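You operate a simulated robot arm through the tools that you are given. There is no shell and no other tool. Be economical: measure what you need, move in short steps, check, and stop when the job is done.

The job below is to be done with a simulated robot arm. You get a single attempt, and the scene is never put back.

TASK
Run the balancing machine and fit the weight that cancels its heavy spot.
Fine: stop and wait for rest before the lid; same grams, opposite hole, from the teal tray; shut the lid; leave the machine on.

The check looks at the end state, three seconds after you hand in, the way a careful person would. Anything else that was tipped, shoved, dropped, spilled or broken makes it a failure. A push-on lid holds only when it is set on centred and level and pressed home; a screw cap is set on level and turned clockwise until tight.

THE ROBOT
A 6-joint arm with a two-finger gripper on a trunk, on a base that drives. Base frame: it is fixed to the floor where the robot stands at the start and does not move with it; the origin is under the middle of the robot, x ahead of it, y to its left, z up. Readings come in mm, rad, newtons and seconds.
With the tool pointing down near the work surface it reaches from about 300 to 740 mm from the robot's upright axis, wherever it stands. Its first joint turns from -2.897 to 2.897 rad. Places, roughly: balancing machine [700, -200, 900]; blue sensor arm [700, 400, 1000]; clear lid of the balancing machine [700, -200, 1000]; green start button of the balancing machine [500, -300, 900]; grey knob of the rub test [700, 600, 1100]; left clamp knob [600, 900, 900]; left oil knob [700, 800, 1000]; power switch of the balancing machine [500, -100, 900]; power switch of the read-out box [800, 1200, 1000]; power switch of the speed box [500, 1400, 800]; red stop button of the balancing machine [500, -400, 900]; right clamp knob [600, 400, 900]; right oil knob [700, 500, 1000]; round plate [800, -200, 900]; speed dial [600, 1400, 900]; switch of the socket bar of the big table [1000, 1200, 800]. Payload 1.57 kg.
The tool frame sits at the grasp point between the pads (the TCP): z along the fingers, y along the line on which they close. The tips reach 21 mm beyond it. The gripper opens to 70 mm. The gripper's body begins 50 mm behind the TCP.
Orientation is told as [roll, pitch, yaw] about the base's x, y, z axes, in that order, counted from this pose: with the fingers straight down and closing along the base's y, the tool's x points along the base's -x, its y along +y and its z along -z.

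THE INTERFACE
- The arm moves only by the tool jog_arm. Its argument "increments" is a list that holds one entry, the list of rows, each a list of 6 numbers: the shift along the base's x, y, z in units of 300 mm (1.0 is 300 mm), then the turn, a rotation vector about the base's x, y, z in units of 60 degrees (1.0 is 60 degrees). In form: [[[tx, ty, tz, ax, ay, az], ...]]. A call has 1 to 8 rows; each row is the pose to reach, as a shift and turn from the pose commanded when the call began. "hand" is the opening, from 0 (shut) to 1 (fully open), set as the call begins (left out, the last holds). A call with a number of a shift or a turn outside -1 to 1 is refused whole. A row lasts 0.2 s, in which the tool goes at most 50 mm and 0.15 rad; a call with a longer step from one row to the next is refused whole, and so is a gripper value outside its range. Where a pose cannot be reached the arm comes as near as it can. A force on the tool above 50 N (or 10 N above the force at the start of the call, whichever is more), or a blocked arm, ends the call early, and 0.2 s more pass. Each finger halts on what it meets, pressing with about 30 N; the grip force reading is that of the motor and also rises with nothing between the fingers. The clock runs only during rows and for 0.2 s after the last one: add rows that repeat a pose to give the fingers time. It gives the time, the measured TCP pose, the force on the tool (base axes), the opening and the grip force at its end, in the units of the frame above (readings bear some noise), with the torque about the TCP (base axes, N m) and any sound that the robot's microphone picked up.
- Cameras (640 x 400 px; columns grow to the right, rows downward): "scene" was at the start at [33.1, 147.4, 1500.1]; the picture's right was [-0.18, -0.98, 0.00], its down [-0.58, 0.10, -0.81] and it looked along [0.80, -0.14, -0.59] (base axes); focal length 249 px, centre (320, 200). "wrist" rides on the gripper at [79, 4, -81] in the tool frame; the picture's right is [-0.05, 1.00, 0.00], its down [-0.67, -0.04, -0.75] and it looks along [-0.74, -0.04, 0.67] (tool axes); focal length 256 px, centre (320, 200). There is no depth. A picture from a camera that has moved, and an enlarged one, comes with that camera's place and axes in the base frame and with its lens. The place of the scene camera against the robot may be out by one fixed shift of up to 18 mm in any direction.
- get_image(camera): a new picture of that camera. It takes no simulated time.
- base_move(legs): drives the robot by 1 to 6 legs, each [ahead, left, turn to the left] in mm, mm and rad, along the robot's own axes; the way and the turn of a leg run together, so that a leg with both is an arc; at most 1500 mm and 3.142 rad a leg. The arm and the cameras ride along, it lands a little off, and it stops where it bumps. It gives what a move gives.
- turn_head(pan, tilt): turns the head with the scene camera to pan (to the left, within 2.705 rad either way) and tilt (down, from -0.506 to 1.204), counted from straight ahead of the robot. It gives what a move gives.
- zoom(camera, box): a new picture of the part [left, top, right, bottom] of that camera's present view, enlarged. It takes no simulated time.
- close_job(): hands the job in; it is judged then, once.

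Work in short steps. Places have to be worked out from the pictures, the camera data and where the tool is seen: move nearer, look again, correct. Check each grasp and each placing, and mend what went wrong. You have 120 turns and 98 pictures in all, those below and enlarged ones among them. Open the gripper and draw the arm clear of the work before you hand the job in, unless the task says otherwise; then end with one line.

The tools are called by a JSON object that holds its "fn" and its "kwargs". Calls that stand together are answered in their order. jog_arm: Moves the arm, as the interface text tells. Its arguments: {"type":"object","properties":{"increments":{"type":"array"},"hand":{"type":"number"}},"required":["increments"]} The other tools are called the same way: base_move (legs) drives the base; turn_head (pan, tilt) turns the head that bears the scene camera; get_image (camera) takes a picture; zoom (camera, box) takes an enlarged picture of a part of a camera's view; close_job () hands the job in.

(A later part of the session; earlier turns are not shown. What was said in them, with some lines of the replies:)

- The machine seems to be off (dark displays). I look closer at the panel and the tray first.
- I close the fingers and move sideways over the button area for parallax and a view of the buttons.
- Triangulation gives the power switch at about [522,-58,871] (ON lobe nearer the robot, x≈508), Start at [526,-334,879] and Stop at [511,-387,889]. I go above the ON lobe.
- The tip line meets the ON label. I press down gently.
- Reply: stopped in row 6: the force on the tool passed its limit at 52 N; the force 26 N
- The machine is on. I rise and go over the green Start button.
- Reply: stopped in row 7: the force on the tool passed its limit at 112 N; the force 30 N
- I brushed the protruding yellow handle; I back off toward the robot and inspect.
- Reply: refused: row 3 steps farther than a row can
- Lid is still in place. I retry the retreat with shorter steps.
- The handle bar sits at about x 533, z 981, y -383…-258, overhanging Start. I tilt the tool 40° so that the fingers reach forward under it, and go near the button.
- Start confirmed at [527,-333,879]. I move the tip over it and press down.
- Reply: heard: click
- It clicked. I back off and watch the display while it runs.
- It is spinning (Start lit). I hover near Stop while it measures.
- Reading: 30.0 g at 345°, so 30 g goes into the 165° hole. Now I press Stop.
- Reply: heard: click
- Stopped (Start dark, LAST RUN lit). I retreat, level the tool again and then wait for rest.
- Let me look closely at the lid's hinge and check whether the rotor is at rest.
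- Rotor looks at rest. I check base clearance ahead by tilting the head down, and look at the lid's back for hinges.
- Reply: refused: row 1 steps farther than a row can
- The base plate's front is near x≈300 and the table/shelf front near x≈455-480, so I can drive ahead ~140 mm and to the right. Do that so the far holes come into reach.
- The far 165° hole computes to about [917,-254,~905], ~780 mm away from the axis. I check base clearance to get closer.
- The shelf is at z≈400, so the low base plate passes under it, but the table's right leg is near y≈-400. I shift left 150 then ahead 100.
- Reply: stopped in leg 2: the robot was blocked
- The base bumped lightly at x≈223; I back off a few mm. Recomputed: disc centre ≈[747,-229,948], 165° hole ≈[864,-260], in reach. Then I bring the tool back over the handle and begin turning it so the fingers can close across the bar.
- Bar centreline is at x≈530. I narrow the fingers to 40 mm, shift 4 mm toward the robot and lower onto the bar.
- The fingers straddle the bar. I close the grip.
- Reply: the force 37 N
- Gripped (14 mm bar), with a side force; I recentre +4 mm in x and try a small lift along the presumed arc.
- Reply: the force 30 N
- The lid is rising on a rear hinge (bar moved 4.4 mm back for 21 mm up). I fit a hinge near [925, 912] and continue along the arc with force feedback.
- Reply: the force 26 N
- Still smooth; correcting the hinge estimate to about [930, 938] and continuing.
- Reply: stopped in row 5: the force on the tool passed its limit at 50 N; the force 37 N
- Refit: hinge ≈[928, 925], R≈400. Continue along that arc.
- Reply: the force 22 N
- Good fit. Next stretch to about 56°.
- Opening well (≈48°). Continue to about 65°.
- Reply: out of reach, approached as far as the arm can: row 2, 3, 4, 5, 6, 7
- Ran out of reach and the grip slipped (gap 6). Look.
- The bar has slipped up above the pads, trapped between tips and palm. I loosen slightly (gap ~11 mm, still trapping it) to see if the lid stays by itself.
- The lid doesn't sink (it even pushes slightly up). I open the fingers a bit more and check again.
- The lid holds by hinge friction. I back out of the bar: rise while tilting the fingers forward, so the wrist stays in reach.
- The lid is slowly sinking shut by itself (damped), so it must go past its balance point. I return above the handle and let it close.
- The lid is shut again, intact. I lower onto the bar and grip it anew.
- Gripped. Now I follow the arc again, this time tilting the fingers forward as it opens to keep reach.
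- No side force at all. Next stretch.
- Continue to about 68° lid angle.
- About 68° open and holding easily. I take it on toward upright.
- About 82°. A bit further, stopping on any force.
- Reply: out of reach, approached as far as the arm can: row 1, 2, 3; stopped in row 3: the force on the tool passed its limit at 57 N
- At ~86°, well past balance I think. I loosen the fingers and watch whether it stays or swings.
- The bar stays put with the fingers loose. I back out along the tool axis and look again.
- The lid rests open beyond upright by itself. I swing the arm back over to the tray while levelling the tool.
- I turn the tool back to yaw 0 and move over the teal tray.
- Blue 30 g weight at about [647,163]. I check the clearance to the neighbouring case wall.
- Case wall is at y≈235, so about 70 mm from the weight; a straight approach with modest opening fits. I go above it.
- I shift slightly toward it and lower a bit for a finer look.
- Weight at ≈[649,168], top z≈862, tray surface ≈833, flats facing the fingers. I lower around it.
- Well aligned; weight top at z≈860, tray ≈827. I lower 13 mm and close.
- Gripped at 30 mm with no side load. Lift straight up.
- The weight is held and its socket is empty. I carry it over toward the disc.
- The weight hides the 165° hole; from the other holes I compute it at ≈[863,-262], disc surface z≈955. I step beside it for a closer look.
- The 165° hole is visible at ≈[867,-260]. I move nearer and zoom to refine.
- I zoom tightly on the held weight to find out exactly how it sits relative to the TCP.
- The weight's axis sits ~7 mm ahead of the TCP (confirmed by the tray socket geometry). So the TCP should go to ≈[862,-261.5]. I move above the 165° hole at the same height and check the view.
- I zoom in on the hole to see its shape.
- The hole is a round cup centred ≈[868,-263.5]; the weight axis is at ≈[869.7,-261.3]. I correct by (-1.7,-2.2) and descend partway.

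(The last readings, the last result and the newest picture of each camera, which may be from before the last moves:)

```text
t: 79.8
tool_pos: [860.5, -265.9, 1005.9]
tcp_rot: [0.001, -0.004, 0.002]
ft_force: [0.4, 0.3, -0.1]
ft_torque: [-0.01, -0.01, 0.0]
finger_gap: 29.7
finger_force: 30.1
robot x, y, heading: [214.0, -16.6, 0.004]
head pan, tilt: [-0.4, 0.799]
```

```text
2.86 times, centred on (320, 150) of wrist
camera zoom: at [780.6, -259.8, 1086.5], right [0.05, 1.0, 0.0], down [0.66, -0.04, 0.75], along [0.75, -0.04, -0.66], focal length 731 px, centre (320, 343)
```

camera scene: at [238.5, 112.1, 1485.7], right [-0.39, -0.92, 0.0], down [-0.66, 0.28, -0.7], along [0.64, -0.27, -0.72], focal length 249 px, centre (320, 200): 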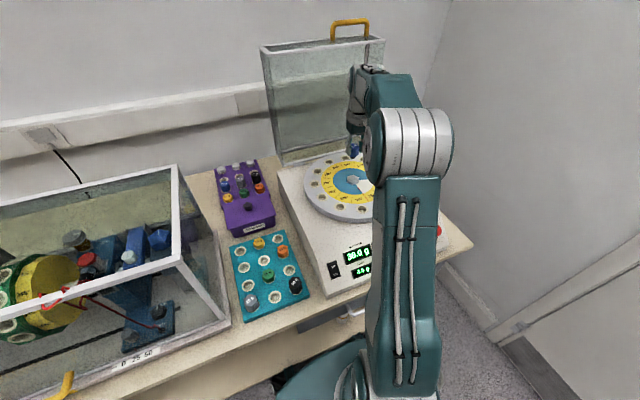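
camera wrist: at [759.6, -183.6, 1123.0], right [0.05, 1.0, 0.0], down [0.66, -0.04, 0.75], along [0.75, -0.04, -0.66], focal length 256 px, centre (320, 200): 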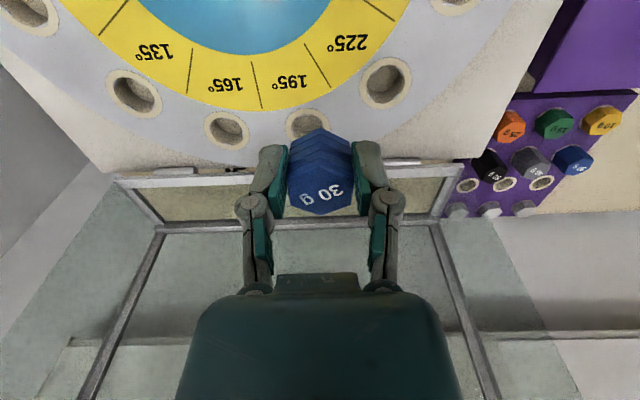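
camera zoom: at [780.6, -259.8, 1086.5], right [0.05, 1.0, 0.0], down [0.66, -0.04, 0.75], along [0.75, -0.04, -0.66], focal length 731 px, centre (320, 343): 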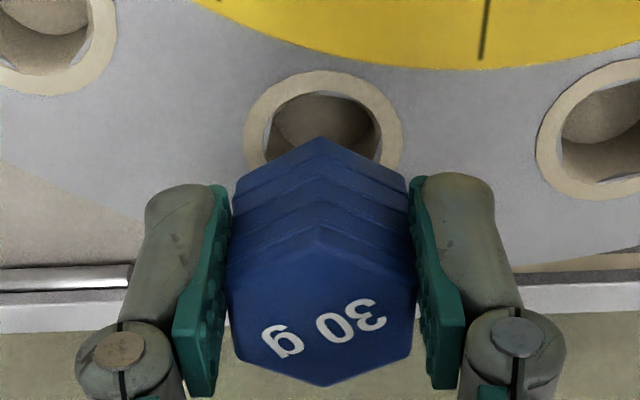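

Alignment is within about 1 mm. I lower gently to the seat.

{"fn": "jog_arm", "kwargs": {"increments": [[[0.002, 0, -0.02, 0, 0, 0], [0.002, 0, -0.035, 0, 0, 0], [0.002, 0, -0.05, 0, 0, 0], [0.002, 0, -0.06, 0, 0, 0], [0.002, 0, -0.06, 0, 0, 0]]]}}

{"fn": "zoom", "kwargs": {"camera": "wrist", "box": [240, 80, 400, 220]}}

```text
t: 81.0
tool_pos: [862.7, -264.2, 989.2]
tcp_rot: [0.002, -0.006, 0.002]
ft_force: [-0.4, 0.0, -0.6]
ft_torque: [-0.02, -0.04, 0.01]
finger_gap: 29.9
finger_force: 29.7
robot x, y, heading: [217.2, -17.7, 0.002]
head pan, tilt: [-0.4, 0.799]
```

```text
2.86 times, centred on (320, 150) of wrist
camera zoom: at [781.4, -259.2, 1068.3], right [0.05, 1.0, 0.0], down [0.66, -0.04, 0.75], along [0.75, -0.04, -0.66], focal length 731 px, centre (320, 343)
```

zoom: 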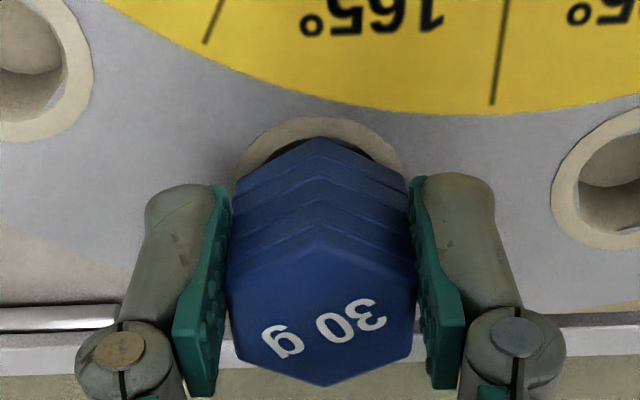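

165° confirmed, centred, no contact yet. Further down.

{"fn": "jog_arm", "kwargs": {"increments": [[[0, 0, -0.012, 0, 0, 0], [0, 0, -0.024, 0, 0, 0], [0, 0, -0.034, 0, 0, 0], [0, 0, -0.034, 0, 0, 0]]]}}

{"fn": "zoom", "kwargs": {"camera": "wrist", "box": [240, 80, 400, 220]}}

```text
t: 82.0
tool_pos: [862.4, -263.8, 977.4]
tcp_rot: [0.001, -0.006, 0.002]
ft_force: [-0.3, 0.0, 2.0]
ft_torque: [-0.02, 0.0, -0.02]
finger_gap: 29.7
finger_force: 30.1
robot x, y, heading: [214.2, -17.1, 0.0]
head pan, tilt: [-0.4, 0.799]
```

```text
2.86 times, centred on (320, 150) of wrist
camera zoom: at [781.1, -259.4, 1058.3], right [0.05, 1.0, 0.0], down [0.66, -0.04, 0.75], along [0.75, -0.04, -0.66], focal length 731 px, centre (320, 343)
```

zoom: 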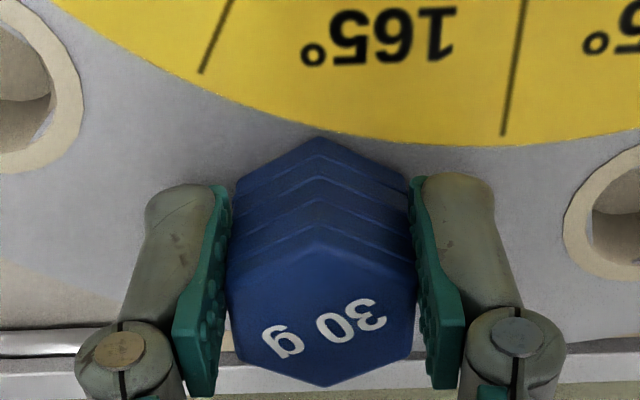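

The ring is now covered with little force. A few mm more until it seats.

{"fn": "jog_arm", "kwargs": {"increments": [[[0, 0, -0.007, 0, 0, 0], [0, 0, -0.013, 0, 0, 0], [0, 0, -0.013, 0, 0, 0]]]}}

```text
t: 82.8
tool_pos: [860.8, -264.2, 975.6]
tcp_rot: [0.0, -0.009, 0.001]
ft_force: [2.0, -3.9, 19.0]
ft_torque: [-0.04, -0.15, -0.03]
finger_gap: 29.7
finger_force: 30.4
robot x, y, heading: [210.7, -20.8, -0.003]
head pan, tilt: [-0.4, 0.799]
```

Seated (19 N). I ease off, open, and rise.

{"fn": "jog_arm", "kwargs": {"increments": [[[0, 0, 0.006, 0, 0, 0], [0, 0, 0.006, 0, 0, 0], [0, 0, 0.006, 0, 0, 0]]], "hand": 0.65}}

{"fn": "jog_arm", "kwargs": {"increments": [[[0, 0, 0.05, 0, 0, 0], [-0.02, 0, 0.15, 0, 0, 0], [-0.1, 0, 0.25, 0, 0, 0], [-0.2, 0, 0.35, 0, 0, 0], [-0.3, 0, 0.45, 0, 0, 0], [-0.3, 0, 0.45, 0, 0, 0]]]}}

{"fn": "get_image", "kwargs": {"camera": "wrist"}}

{"fn": "get_image", "kwargs": {"camera": "scene"}}

```text
t: 83.6
tool_pos: [861.1, -264.4, 975.9]
tcp_rot: [0.002, -0.005, 0.004]
ft_force: [-0.1, -1.0, -0.3]
ft_torque: [-0.01, 0.02, -0.01]
finger_gap: 45.6
finger_force: 0.1
robot x, y, heading: [217.2, -22.0, 0.003]
head pan, tilt: [-0.4, 0.799]
```

```text
t: 85.0
tool_pos: [772.9, -264.2, 1110.7]
tcp_rot: [0.002, -0.003, 0.001]
ft_force: [0.1, 0.3, -0.2]
ft_torque: [0.0, -0.02, -0.02]
finger_gap: 45.6
finger_force: 0.0
robot x, y, heading: [213.8, -21.0, -0.0]
head pan, tilt: [-0.4, 0.799]
```

```text
26 pictures are left
camera wrist: at [691.8, -259.3, 1190.8], right [0.05, 1.0, 0.0], down [0.66, -0.04, 0.75], along [0.75, -0.04, -0.66], focal length 256 px, centre (320, 200)
```

wrist: 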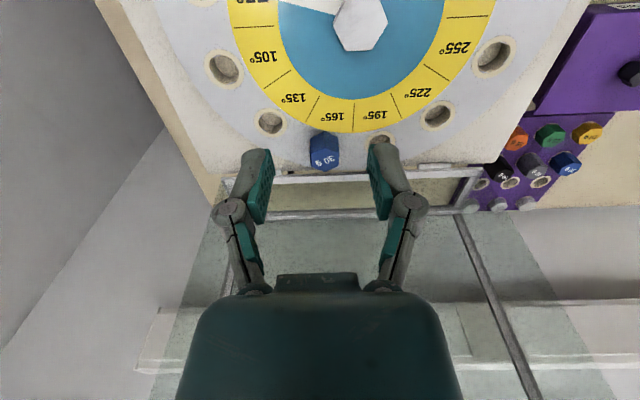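

```text
25 pictures are left
camera scene: at [238.3, 111.9, 1485.7], right [-0.39, -0.92, 0.0], down [-0.66, 0.28, -0.7], along [0.64, -0.27, -0.72], focal length 249 px, centre (320, 200)
```

scene: 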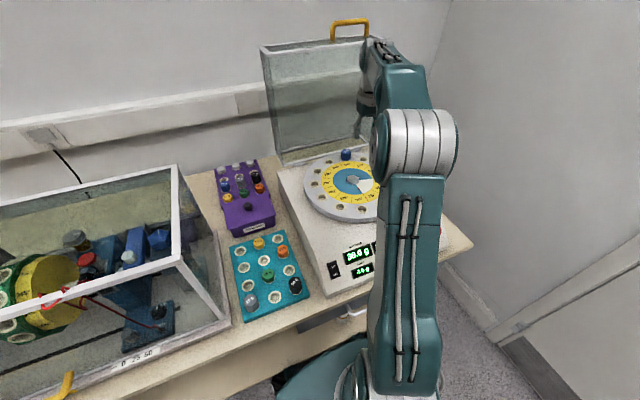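

The 30 g weight stands seated at 165°. To close the lid I will grip its left side rail (facing me), pull it forward past balance and let it sink. I move in front of that rail, tilting forward.

{"fn": "jog_arm", "kwargs": {"increments": [[[-0.05, 0.09, 0.05, 0, -0.125, 0], [-0.1, 0.18, 0.1, 0, -0.25, 0], [-0.15, 0.27, 0.15, 0, -0.375, 0], [-0.15, 0.36, 0.2, 0, -0.5, 0], [-0.15, 0.45, 0.2, 0, -0.625, 0], [-0.15, 0.54, 0.2, 0, -0.75, 0], [-0.15, 0.63, 0.2, 0, -0.875, 0], [-0.15, 0.7, 0.2, 0, -1.0, 0]]]}}

{"fn": "get_image", "kwargs": {"camera": "wrist"}}

{"fn": "get_image", "kwargs": {"camera": "scene"}}

```text
t: 86.8
tool_pos: [725.3, -51.9, 1170.9]
tcp_rot: [-0.005, -1.054, 0.006]
ft_force: [0.2, -0.4, -0.3]
ft_torque: [-0.02, 0.01, -0.04]
finger_gap: 45.6
finger_force: 0.1
robot x, y, heading: [219.5, -19.3, -0.002]
head pan, tilt: [-0.4, 0.799]
```

```text
24 pictures are left
camera wrist: at [615.6, -47.2, 1141.7], right [0.03, 1.0, 0.04], down [-0.32, -0.03, 0.95], along [0.95, -0.04, 0.32], focal length 256 px, centre (320, 200)
```

wrist: 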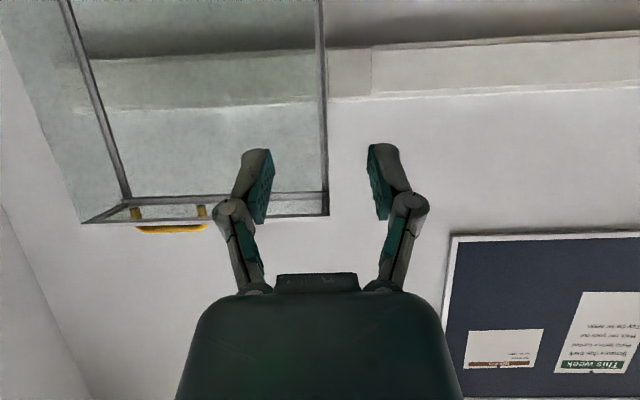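

```text
23 pictures are left
camera scene: at [237.3, 113.4, 1485.6], right [-0.39, -0.92, 0.0], down [-0.66, 0.28, -0.7], along [0.64, -0.27, -0.72], focal length 249 px, centre (320, 200)
```

scene: 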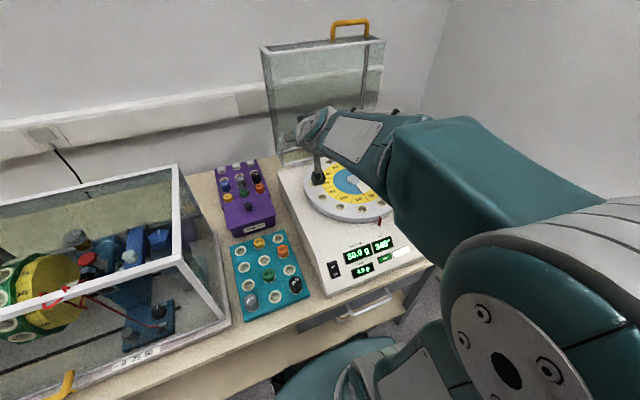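

The lid's left rail stands at about x≈937, y≈-53.5, between the fingers. I advance toward it at z≈1200.

{"fn": "jog_arm", "kwargs": {"increments": [[[0.12, -0.003, 0.04, 0, 0, 0], [0.25, -0.005, 0.08, 0, 0, 0], [0.38, -0.005, 0.1, 0, 0, 0], [0.5, -0.005, 0.1, 0, 0, 0], [0.58, -0.005, 0.1, 0, 0, 0], [0.58, -0.005, 0.1, 0, 0, 0]]]}}

{"fn": "get_image", "kwargs": {"camera": "wrist"}}

```text
t: 88.2
tool_pos: [900.3, -54.3, 1200.9]
tcp_rot: [-0.002, -1.053, 0.004]
ft_force: [-0.3, -0.2, -0.2]
ft_torque: [-0.01, 0.0, 0.0]
finger_gap: 45.5
finger_force: 0.0
robot x, y, heading: [216.1, -19.7, 0.003]
head pan, tilt: [-0.4, 0.799]
```

```text
22 pictures are left
camera wrist: at [790.3, -49.6, 1172.0], right [0.02, 1.0, 0.05], down [-0.32, -0.04, 0.95], along [0.95, -0.04, 0.32], focal length 256 px, centre (320, 200)
```

wrist: 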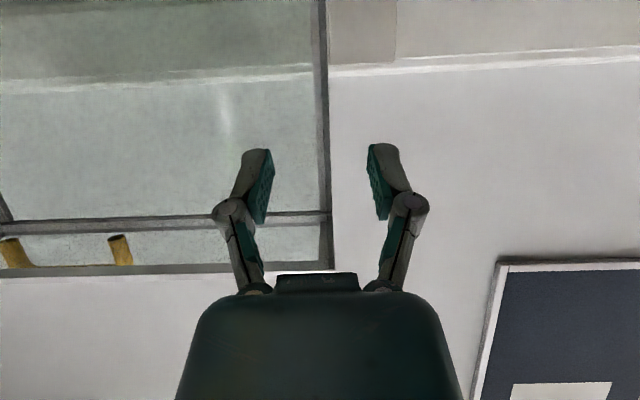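

Rail at x≈934, y≈-53.5, lid ≈91°. I advance 33 mm so the pads straddle it, then close.

{"fn": "jog_arm", "kwargs": {"increments": [[[0.06, 0.003, 0, 0, 0, 0], [0.112, 0.003, 0, 0, 0, 0], [0.112, 0.003, 0, 0, 0, 0]]]}}

{"fn": "jog_arm", "kwargs": {"increments": [[[0, 0, 0, 0, 0, 0], [0, 0, 0, 0, 0, 0], [0, 0, 0, 0, 0, 0]]], "hand": 0}}

{"fn": "get_image", "kwargs": {"camera": "wrist"}}

```text
t: 89.0
tool_pos: [933.7, -53.3, 1201.1]
tcp_rot: [-0.001, -1.053, 0.003]
ft_force: [0.0, -0.3, 0.4]
ft_torque: [0.0, 0.04, 0.0]
finger_gap: 45.5
finger_force: 0.1
robot x, y, heading: [217.5, -19.2, 0.003]
head pan, tilt: [-0.4, 0.799]
```

```text
t: 89.8
tool_pos: [933.8, -51.5, 1201.7]
tcp_rot: [-0.005, -1.053, 0.007]
ft_force: [-5.1, 9.7, 4.3]
ft_torque: [0.2, 0.87, 0.13]
finger_gap: 6.0
finger_force: 32.0
robot x, y, heading: [217.5, -17.9, 0.001]
head pan, tilt: [-0.4, 0.799]
```

```text
21 pictures are left
camera wrist: at [823.2, -46.4, 1172.1], right [0.02, 1.0, 0.04], down [-0.32, -0.04, 0.95], along [0.95, -0.04, 0.32], focal length 256 px, centre (320, 200)
```

wrist: 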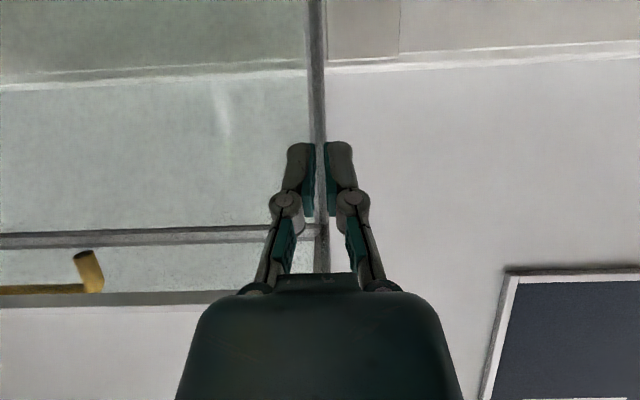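

The rail (6 mm) is gripped. I pull it forward along its arc past balance.

{"fn": "jog_arm", "kwargs": {"increments": [[[-0.092, 0, -0.003, 0, -0.095, 0], [-0.166, 0, -0.012, 0, -0.172, 0], [-0.238, 0, -0.026, 0, -0.248, 0], [-0.308, 0, -0.047, 0, -0.325, 0], [-0.377, 0, -0.073, 0, -0.401, 0], [-0.444, 0, -0.104, 0, -0.477, 0], [-0.508, 0, -0.141, 0, -0.554, 0], [-0.508, 0, -0.141, 0, -0.554, 0]]]}}

{"fn": "get_image", "kwargs": {"camera": "scene"}}

```text
t: 90.8
tool_pos: [859.2, -53.7, 1181.7]
tcp_rot: [-0.208, -1.195, 0.314]
ft_force: [-3.6, -25.3, 4.1]
ft_torque: [0.08, 0.73, -0.54]
finger_gap: 6.2
finger_force: 31.6
out of reach, approached as far as the arm can: row 2, 3
robot x, y, heading: [213.1, -22.7, 0.0]
head pan, tilt: [-0.4, 0.799]
stopped in row 4: the force on the tool passed its limit at 91 N (the readings are from after the stop); the commanded pose is now the measured one
```

```text
20 pictures are left
camera scene: at [238.0, 104.2, 1486.1], right [-0.39, -0.92, 0.0], down [-0.66, 0.28, -0.7], along [0.64, -0.27, -0.72], focal length 249 px, centre (320, 200)
```

scene: 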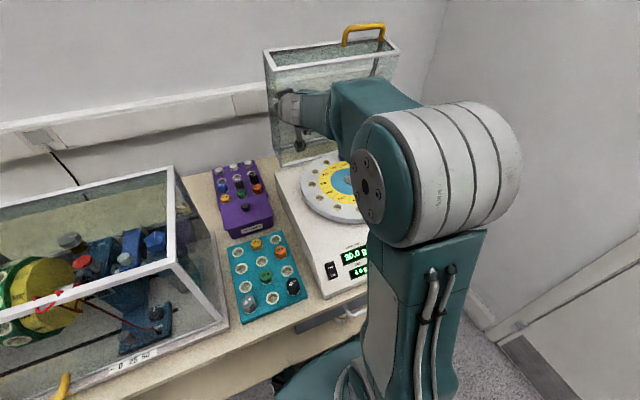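

Wrist orientation limit reached, but the lid came forward to ≈76°. I straighten the tool while continuing to pull, letting the rail pivot in the pads.

{"fn": "jog_arm", "kwargs": {"increments": [[[-0.02, 0, -0.005, 0.037, 0.05, -0.058], [-0.05, 0, -0.014, 0.073, 0.1, -0.116], [-0.1, 0, -0.032, 0.073, 0.1, -0.116], [-0.148, 0, -0.054, 0.073, 0.1, -0.116], [-0.196, 0, -0.078, 0.073, 0.1, -0.116], [-0.242, 0, -0.104, 0.073, 0.1, -0.116], [-0.286, 0, -0.134, 0.073, 0.1, -0.116]]]}}

{"fn": "get_image", "kwargs": {"camera": "scene"}}

```text
t: 92.4
tool_pos: [773.3, -47.2, 1139.8]
tcp_rot: [0.021, -1.102, -0.002]
ft_force: [0.4, -1.0, 0.1]
ft_torque: [-0.01, -0.02, 0.0]
finger_gap: 0.0
finger_force: 28.6
robot x, y, heading: [219.2, -24.9, -0.004]
head pan, tilt: [-0.4, 0.799]
```

```text
19 pictures are left
camera scene: at [238.3, 108.4, 1485.8], right [-0.39, -0.92, 0.0], down [-0.66, 0.28, -0.7], along [0.64, -0.27, -0.72], focal length 249 px, centre (320, 200)
```

scene: 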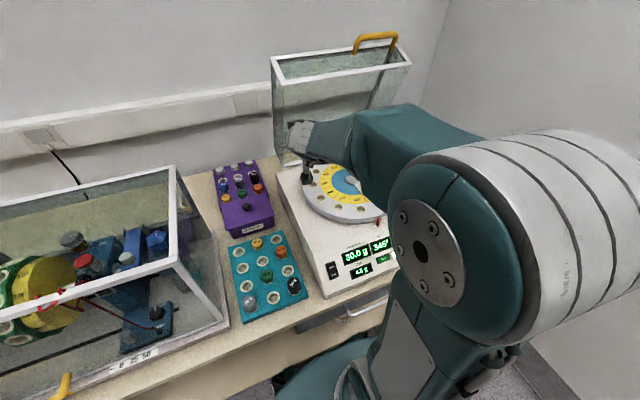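

The pads slipped off; the lid is at about 70°. I move the arm sideways out of the lid's sweep and see which way it drifts.

{"fn": "jog_arm", "kwargs": {"increments": [[[-0.05, 0.14, 0, 0, 0, 0], [-0.1, 0.28, 0, 0, 0, 0], [-0.15, 0.42, 0, 0, 0, 0]]], "hand": 0.65}}

{"fn": "get_image", "kwargs": {"camera": "scene"}}

```text
t: 93.2
tool_pos: [733.2, 3.7, 1130.1]
tcp_rot: [0.047, -1.052, 0.002]
ft_force: [0.1, -0.4, 0.1]
ft_torque: [-0.02, 0.0, 0.0]
finger_gap: 45.3
finger_force: 0.1
out of reach, approached as far as the arm can: row 1, 2, 3
robot x, y, heading: [219.7, -19.6, -0.004]
head pan, tilt: [-0.4, 0.799]
```

```text
18 pictures are left
camera scene: at [238.1, 110.2, 1485.7], right [-0.39, -0.92, 0.0], down [-0.66, 0.28, -0.7], along [0.64, -0.27, -0.72], focal length 249 px, centre (320, 200)
```

scene: 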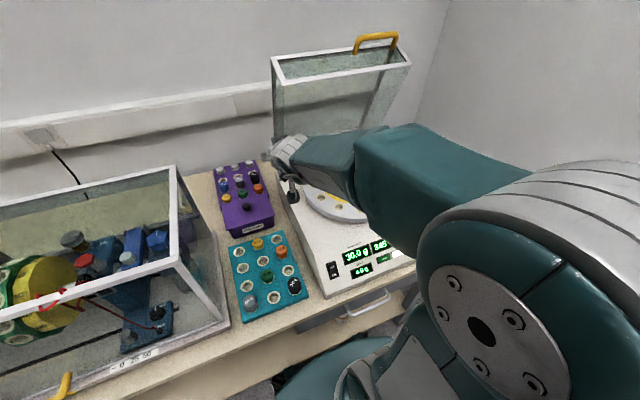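

The lid now rests at ≈70° by friction. I line up on its left rail again with a slightly smaller tilt and check.

{"fn": "jog_arm", "kwargs": {"increments": [[[-0.05, -0.06, 0.02, -0.02, 0.08, 0], [0.0, -0.19, 0.05, -0.04, 0.17, 0], [0.1, -0.19, 0.067, -0.04, 0.17, 0], [0.17, -0.19, 0.067, -0.04, 0.17, 0], [0.17, -0.19, 0.067, -0.04, 0.17, 0]]]}}

{"fn": "get_image", "kwargs": {"camera": "wrist"}}

```text
t: 94.4
tool_pos: [778.6, 23.5, 1161.2]
tcp_rot: [-0.053, -0.924, 0.06]
ft_force: [-0.1, -0.9, -0.1]
ft_torque: [-0.01, -0.02, 0.0]
finger_gap: 45.6
finger_force: 0.0
out of reach, approached as far as the arm can: row 1
robot x, y, heading: [211.5, -19.4, -0.003]
head pan, tilt: [-0.4, 0.799]
```

```text
17 pictures are left
camera wrist: at [666.4, 25.5, 1145.5], right [0.01, 1.0, 0.01], down [-0.19, -0.01, 0.98], along [0.98, -0.02, 0.19], focal length 256 px, centre (320, 200)
```

wrist: 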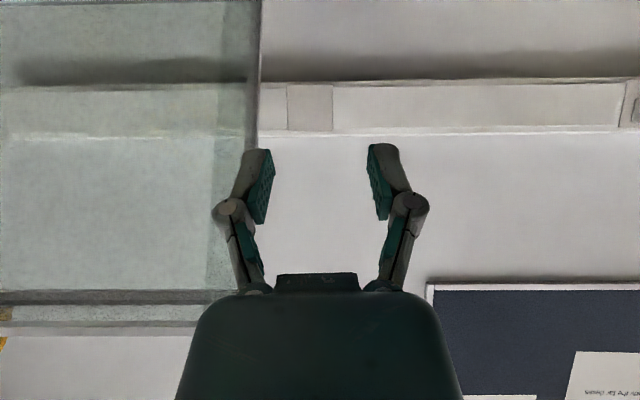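

I shift right 77 mm to straddle the rail, go forward past its edge, and close.

{"fn": "jog_arm", "kwargs": {"increments": [[[-0.03, -0.13, 0, 0, 0, 0], [-0.03, -0.256, 0, 0, 0, 0], [0.08, -0.256, -0.01, 0, 0, 0], [0.17, -0.256, -0.02, 0, 0, 0], [0.255, -0.256, -0.02, 0, 0, 0], [0.255, -0.256, -0.02, 0, 0, 0]]]}}

{"fn": "get_image", "kwargs": {"camera": "wrist"}}

```text
t: 95.8
tool_pos: [850.6, -44.0, 1135.5]
tcp_rot: [-0.257, -0.925, 0.219]
ft_force: [1.0, -0.4, 0.2]
ft_torque: [-0.03, -0.01, 0.0]
finger_gap: 45.3
finger_force: 0.1
out of reach, approached as far as the arm can: row 1, 2, 3, 4, 5, 6
robot x, y, heading: [216.3, -20.7, -0.002]
head pan, tilt: [-0.4, 0.799]
```

```text
16 pictures are left
camera wrist: at [738.0, -44.0, 1118.6], right [0.02, 0.99, -0.11], down [-0.21, 0.11, 0.97], along [0.98, 0.0, 0.21], focal length 256 px, centre (320, 200)
```

wrist: 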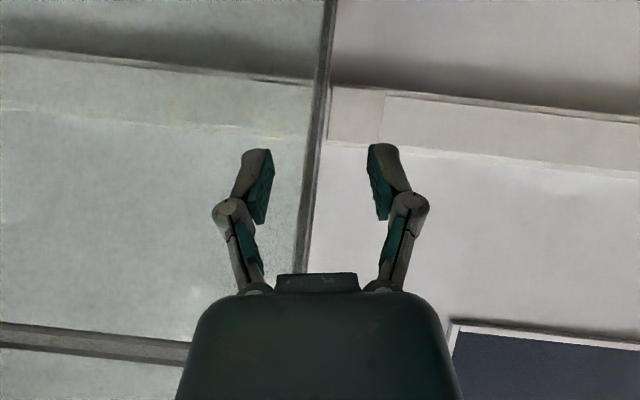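

The rail lies between the fingers. I close, then pull along the arc.

{"fn": "jog_arm", "kwargs": {"increments": [[[0, 0, 0, 0, 0, 0], [0, 0, 0, 0, 0, 0], [0, 0, 0, 0, 0, 0]]], "hand": 0}}

```text
t: 96.6
tool_pos: [849.7, -49.7, 1135.8]
tcp_rot: [-0.253, -0.928, 0.213]
ft_force: [-2.3, -21.8, 7.1]
ft_torque: [0.24, -0.16, -0.18]
finger_gap: 5.8
finger_force: 32.0
robot x, y, heading: [215.6, -21.4, 0.002]
head pan, tilt: [-0.4, 0.799]
```

Gripped (5.8 mm). Pull.

{"fn": "jog_arm", "kwargs": {"increments": [[[-0.03, 0.02, -0.07, 0, 0, 0], [-0.064, 0.028, -0.087, 0, 0, 0], [-0.118, 0.028, -0.113, 0, 0, 0], [-0.169, 0.028, -0.144, 0, 0, 0], [-0.218, 0.028, -0.179, 0, 0, 0], [-0.263, 0.028, -0.217, 0, 0, 0]]]}}

{"fn": "get_image", "kwargs": {"camera": "scene"}}

```text
t: 98.0
tool_pos: [795.7, -63.7, 1099.1]
tcp_rot: [-0.195, -0.973, 0.135]
ft_force: [-0.5, -0.8, -0.6]
ft_torque: [0.0, -0.05, 0.02]
finger_gap: 0.5
finger_force: 28.9
out of reach, approached as far as the arm can: row 1, 2, 3, 4, 5, 6
robot x, y, heading: [220.1, -20.2, -0.006]
head pan, tilt: [-0.4, 0.799]
```

```text
15 pictures are left
camera scene: at [238.6, 108.5, 1485.7], right [-0.39, -0.92, 0.0], down [-0.66, 0.28, -0.7], along [0.64, -0.27, -0.72], focal length 249 px, centre (320, 200)
```

scene: 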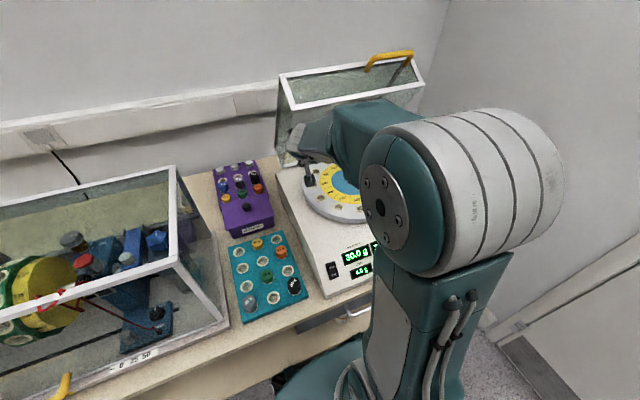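

Lid is now at ≈60°. I retreat straight out of its sweep at once.

{"fn": "jog_arm", "kwargs": {"increments": [[[-0.16, 0.02, 0, 0, 0.1, 0], [-0.32, 0.05, 0, 0, 0.2, 0], [-0.48, 0.1, 0, 0, 0.3, 0], [-0.64, 0.15, 0, 0, 0.4, 0], [-0.78, 0.2, 0, 0, 0.5, 0], [-0.92, 0.25, 0.0, 0, 0.6, 0], [-0.95, 0.25, 0.0, 0, 0.7, 0]]]}}

{"fn": "get_image", "kwargs": {"camera": "scene"}}

```text
refused: row 3 steps farther than a row can; nothing moved
```

```text
14 pictures are left
camera scene: at [238.6, 108.5, 1485.7], right [-0.39, -0.92, 0.0], down [-0.66, 0.28, -0.7], along [0.64, -0.27, -0.72], focal length 249 px, centre (320, 200)
```

scene: 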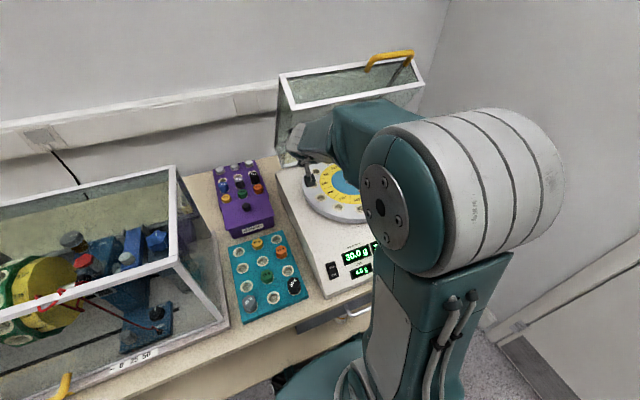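

Step too long; I retry with smaller steps.

{"fn": "jog_arm", "kwargs": {"increments": [[[-0.15, 0.02, 0, 0, 0.1, 0], [-0.3, 0.05, 0, 0, 0.2, 0], [-0.45, 0.08, 0, 0, 0.3, 0], [-0.6, 0.11, 0, 0, 0.4, 0], [-0.75, 0.14, 0, 0, 0.5, 0], [-0.88, 0.17, 0.0, 0, 0.6, 0], [-0.9, 0.18, 0.0, 0, 0.7, 0]]]}}

{"fn": "get_image", "kwargs": {"camera": "scene"}}

```text
t: 99.6
tool_pos: [505.1, 10.9, 1089.0]
tcp_rot: [-0.012, -0.19, 0.038]
ft_force: [-0.8, 0.5, -0.8]
ft_torque: [0.02, -0.02, 0.0]
finger_gap: 0.0
finger_force: 29.0
out of reach, approached as far as the arm can: row 1
robot x, y, heading: [218.9, -21.1, -0.003]
head pan, tilt: [-0.4, 0.799]
```

```text
13 pictures are left
camera scene: at [237.3, 111.3, 1485.6], right [-0.39, -0.92, 0.0], down [-0.66, 0.28, -0.7], along [0.64, -0.27, -0.72], focal length 249 px, centre (320, 200)
```

scene: 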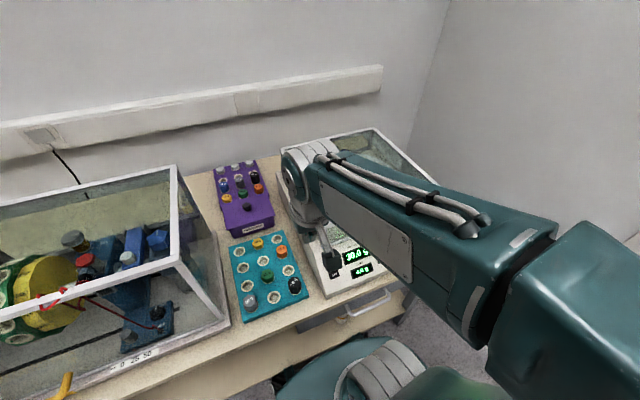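

The lid has swung down. I move the arm to the right/up so that I can see whether it is fully shut.

{"fn": "jog_arm", "kwargs": {"increments": [[[-0.03, -0.08, 0.13, 0, 0.06, 0], [-0.06, -0.18, 0.25, 0, 0.12, 0], [-0.06, -0.34, 0.28, 0, 0.18, 0], [-0.06, -0.5, 0.28, 0, 0.18, 0], [-0.06, -0.66, 0.28, 0, 0.18, 0], [-0.06, -0.82, 0.28, 0, 0.18, 0], [-0.06, -0.98, 0.28, 0, 0.18, 0], [-0.06, -0.98, 0.28, 0, 0.18, 0]]]}}

{"fn": "zoom", "kwargs": {"camera": "scene", "box": [220, 110, 460, 300]}}

{"fn": "get_image", "kwargs": {"camera": "wrist"}}

```text
t: 101.4
tool_pos: [489.6, -285.6, 1174.7]
tcp_rot: [-0.003, -0.004, 0.035]
ft_force: [-0.1, 0.5, 0.3]
ft_torque: [0.03, -0.02, -0.01]
finger_gap: 0.0
finger_force: 29.0
robot x, y, heading: [219.4, -21.8, 0.001]
head pan, tilt: [-0.4, 0.799]
```

```text
2.11 times, centred on (340, 205) of scene
camera zoom: at [237.8, 110.1, 1485.7], right [-0.39, -0.92, 0.0], down [-0.66, 0.28, -0.7], along [0.64, -0.27, -0.72], focal length 524 px, centre (278, 190)
```

zoom: 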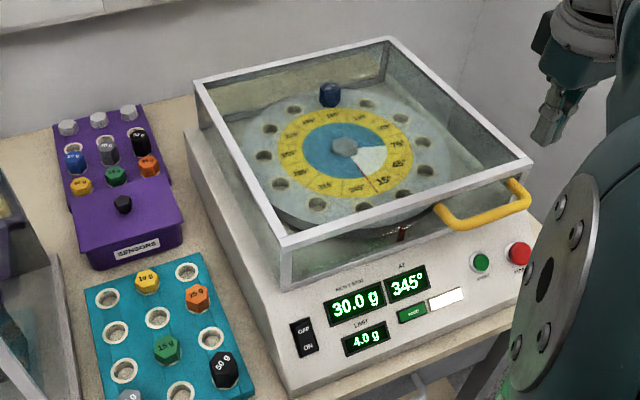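

```text
11 pictures are left
camera wrist: at [408.8, -283.7, 1254.0], right [0.02, 1.0, 0.0], down [0.67, -0.01, 0.75], along [0.75, -0.02, -0.67], focal length 256 px, centre (320, 200)
```

wrist: 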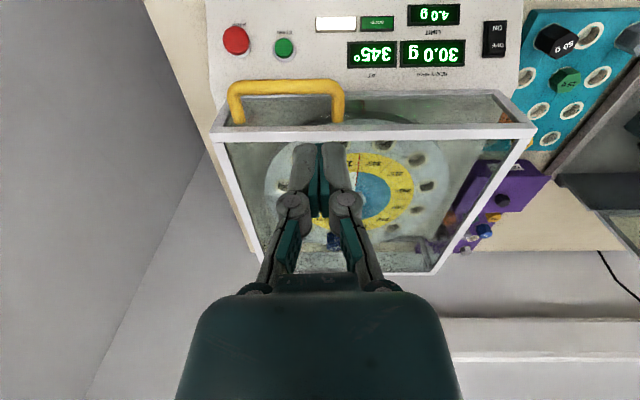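

The lid looks shut with the weight at 165° beneath. One close look at the lid's lower edge.

{"fn": "zoom", "kwargs": {"camera": "scene", "box": [285, 140, 430, 250]}}

```text
3.64 times, centred on (358, 195) of scene
camera zoom: at [237.8, 110.1, 1485.7], right [-0.39, -0.92, 0.0], down [-0.66, 0.28, -0.7], along [0.64, -0.27, -0.72], focal length 905 px, centre (184, 218)
```

zoom: 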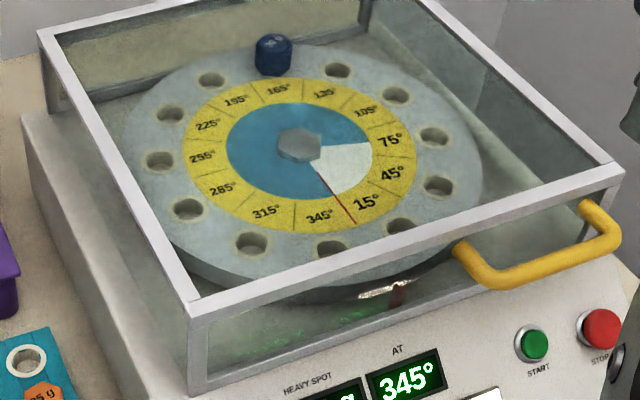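

The lid sits flush, the weight stands in the 165° hole, and the display is on. I open the gripper, draw the arm back and hand in.

{"fn": "jog_arm", "kwargs": {"increments": [[[0, 0, 0.1, 0, 0, 0], [0, 0, 0.2, 0, 0, 0], [0, 0, 0.2, 0, 0, 0]]], "hand": 1}}

{"fn": "close_job", "kwargs": {}}

```text
t: 102.2
tool_pos: [489.0, -285.1, 1234.1]
tcp_rot: [-0.005, -0.002, 0.034]
ft_force: [-0.3, 0.6, -1.2]
ft_torque: [0.0, -0.01, 0.01]
finger_gap: 70.0
finger_force: 0.1
robot x, y, heading: [218.8, -18.2, -0.005]
head pan, tilt: [-0.4, 0.799]
```

```text
The job is handed in.
```

The machine showed a 30.0 g heavy spot at 345°, so I stopped it, let it come to rest, fitted the teal tray's 30 g weight in the 165° hole, shut the lid and left the machine on; I did not run it again to confirm the balance, and along the way I bumped the lid handle and nudged the base into something under the table, with no damage seen.
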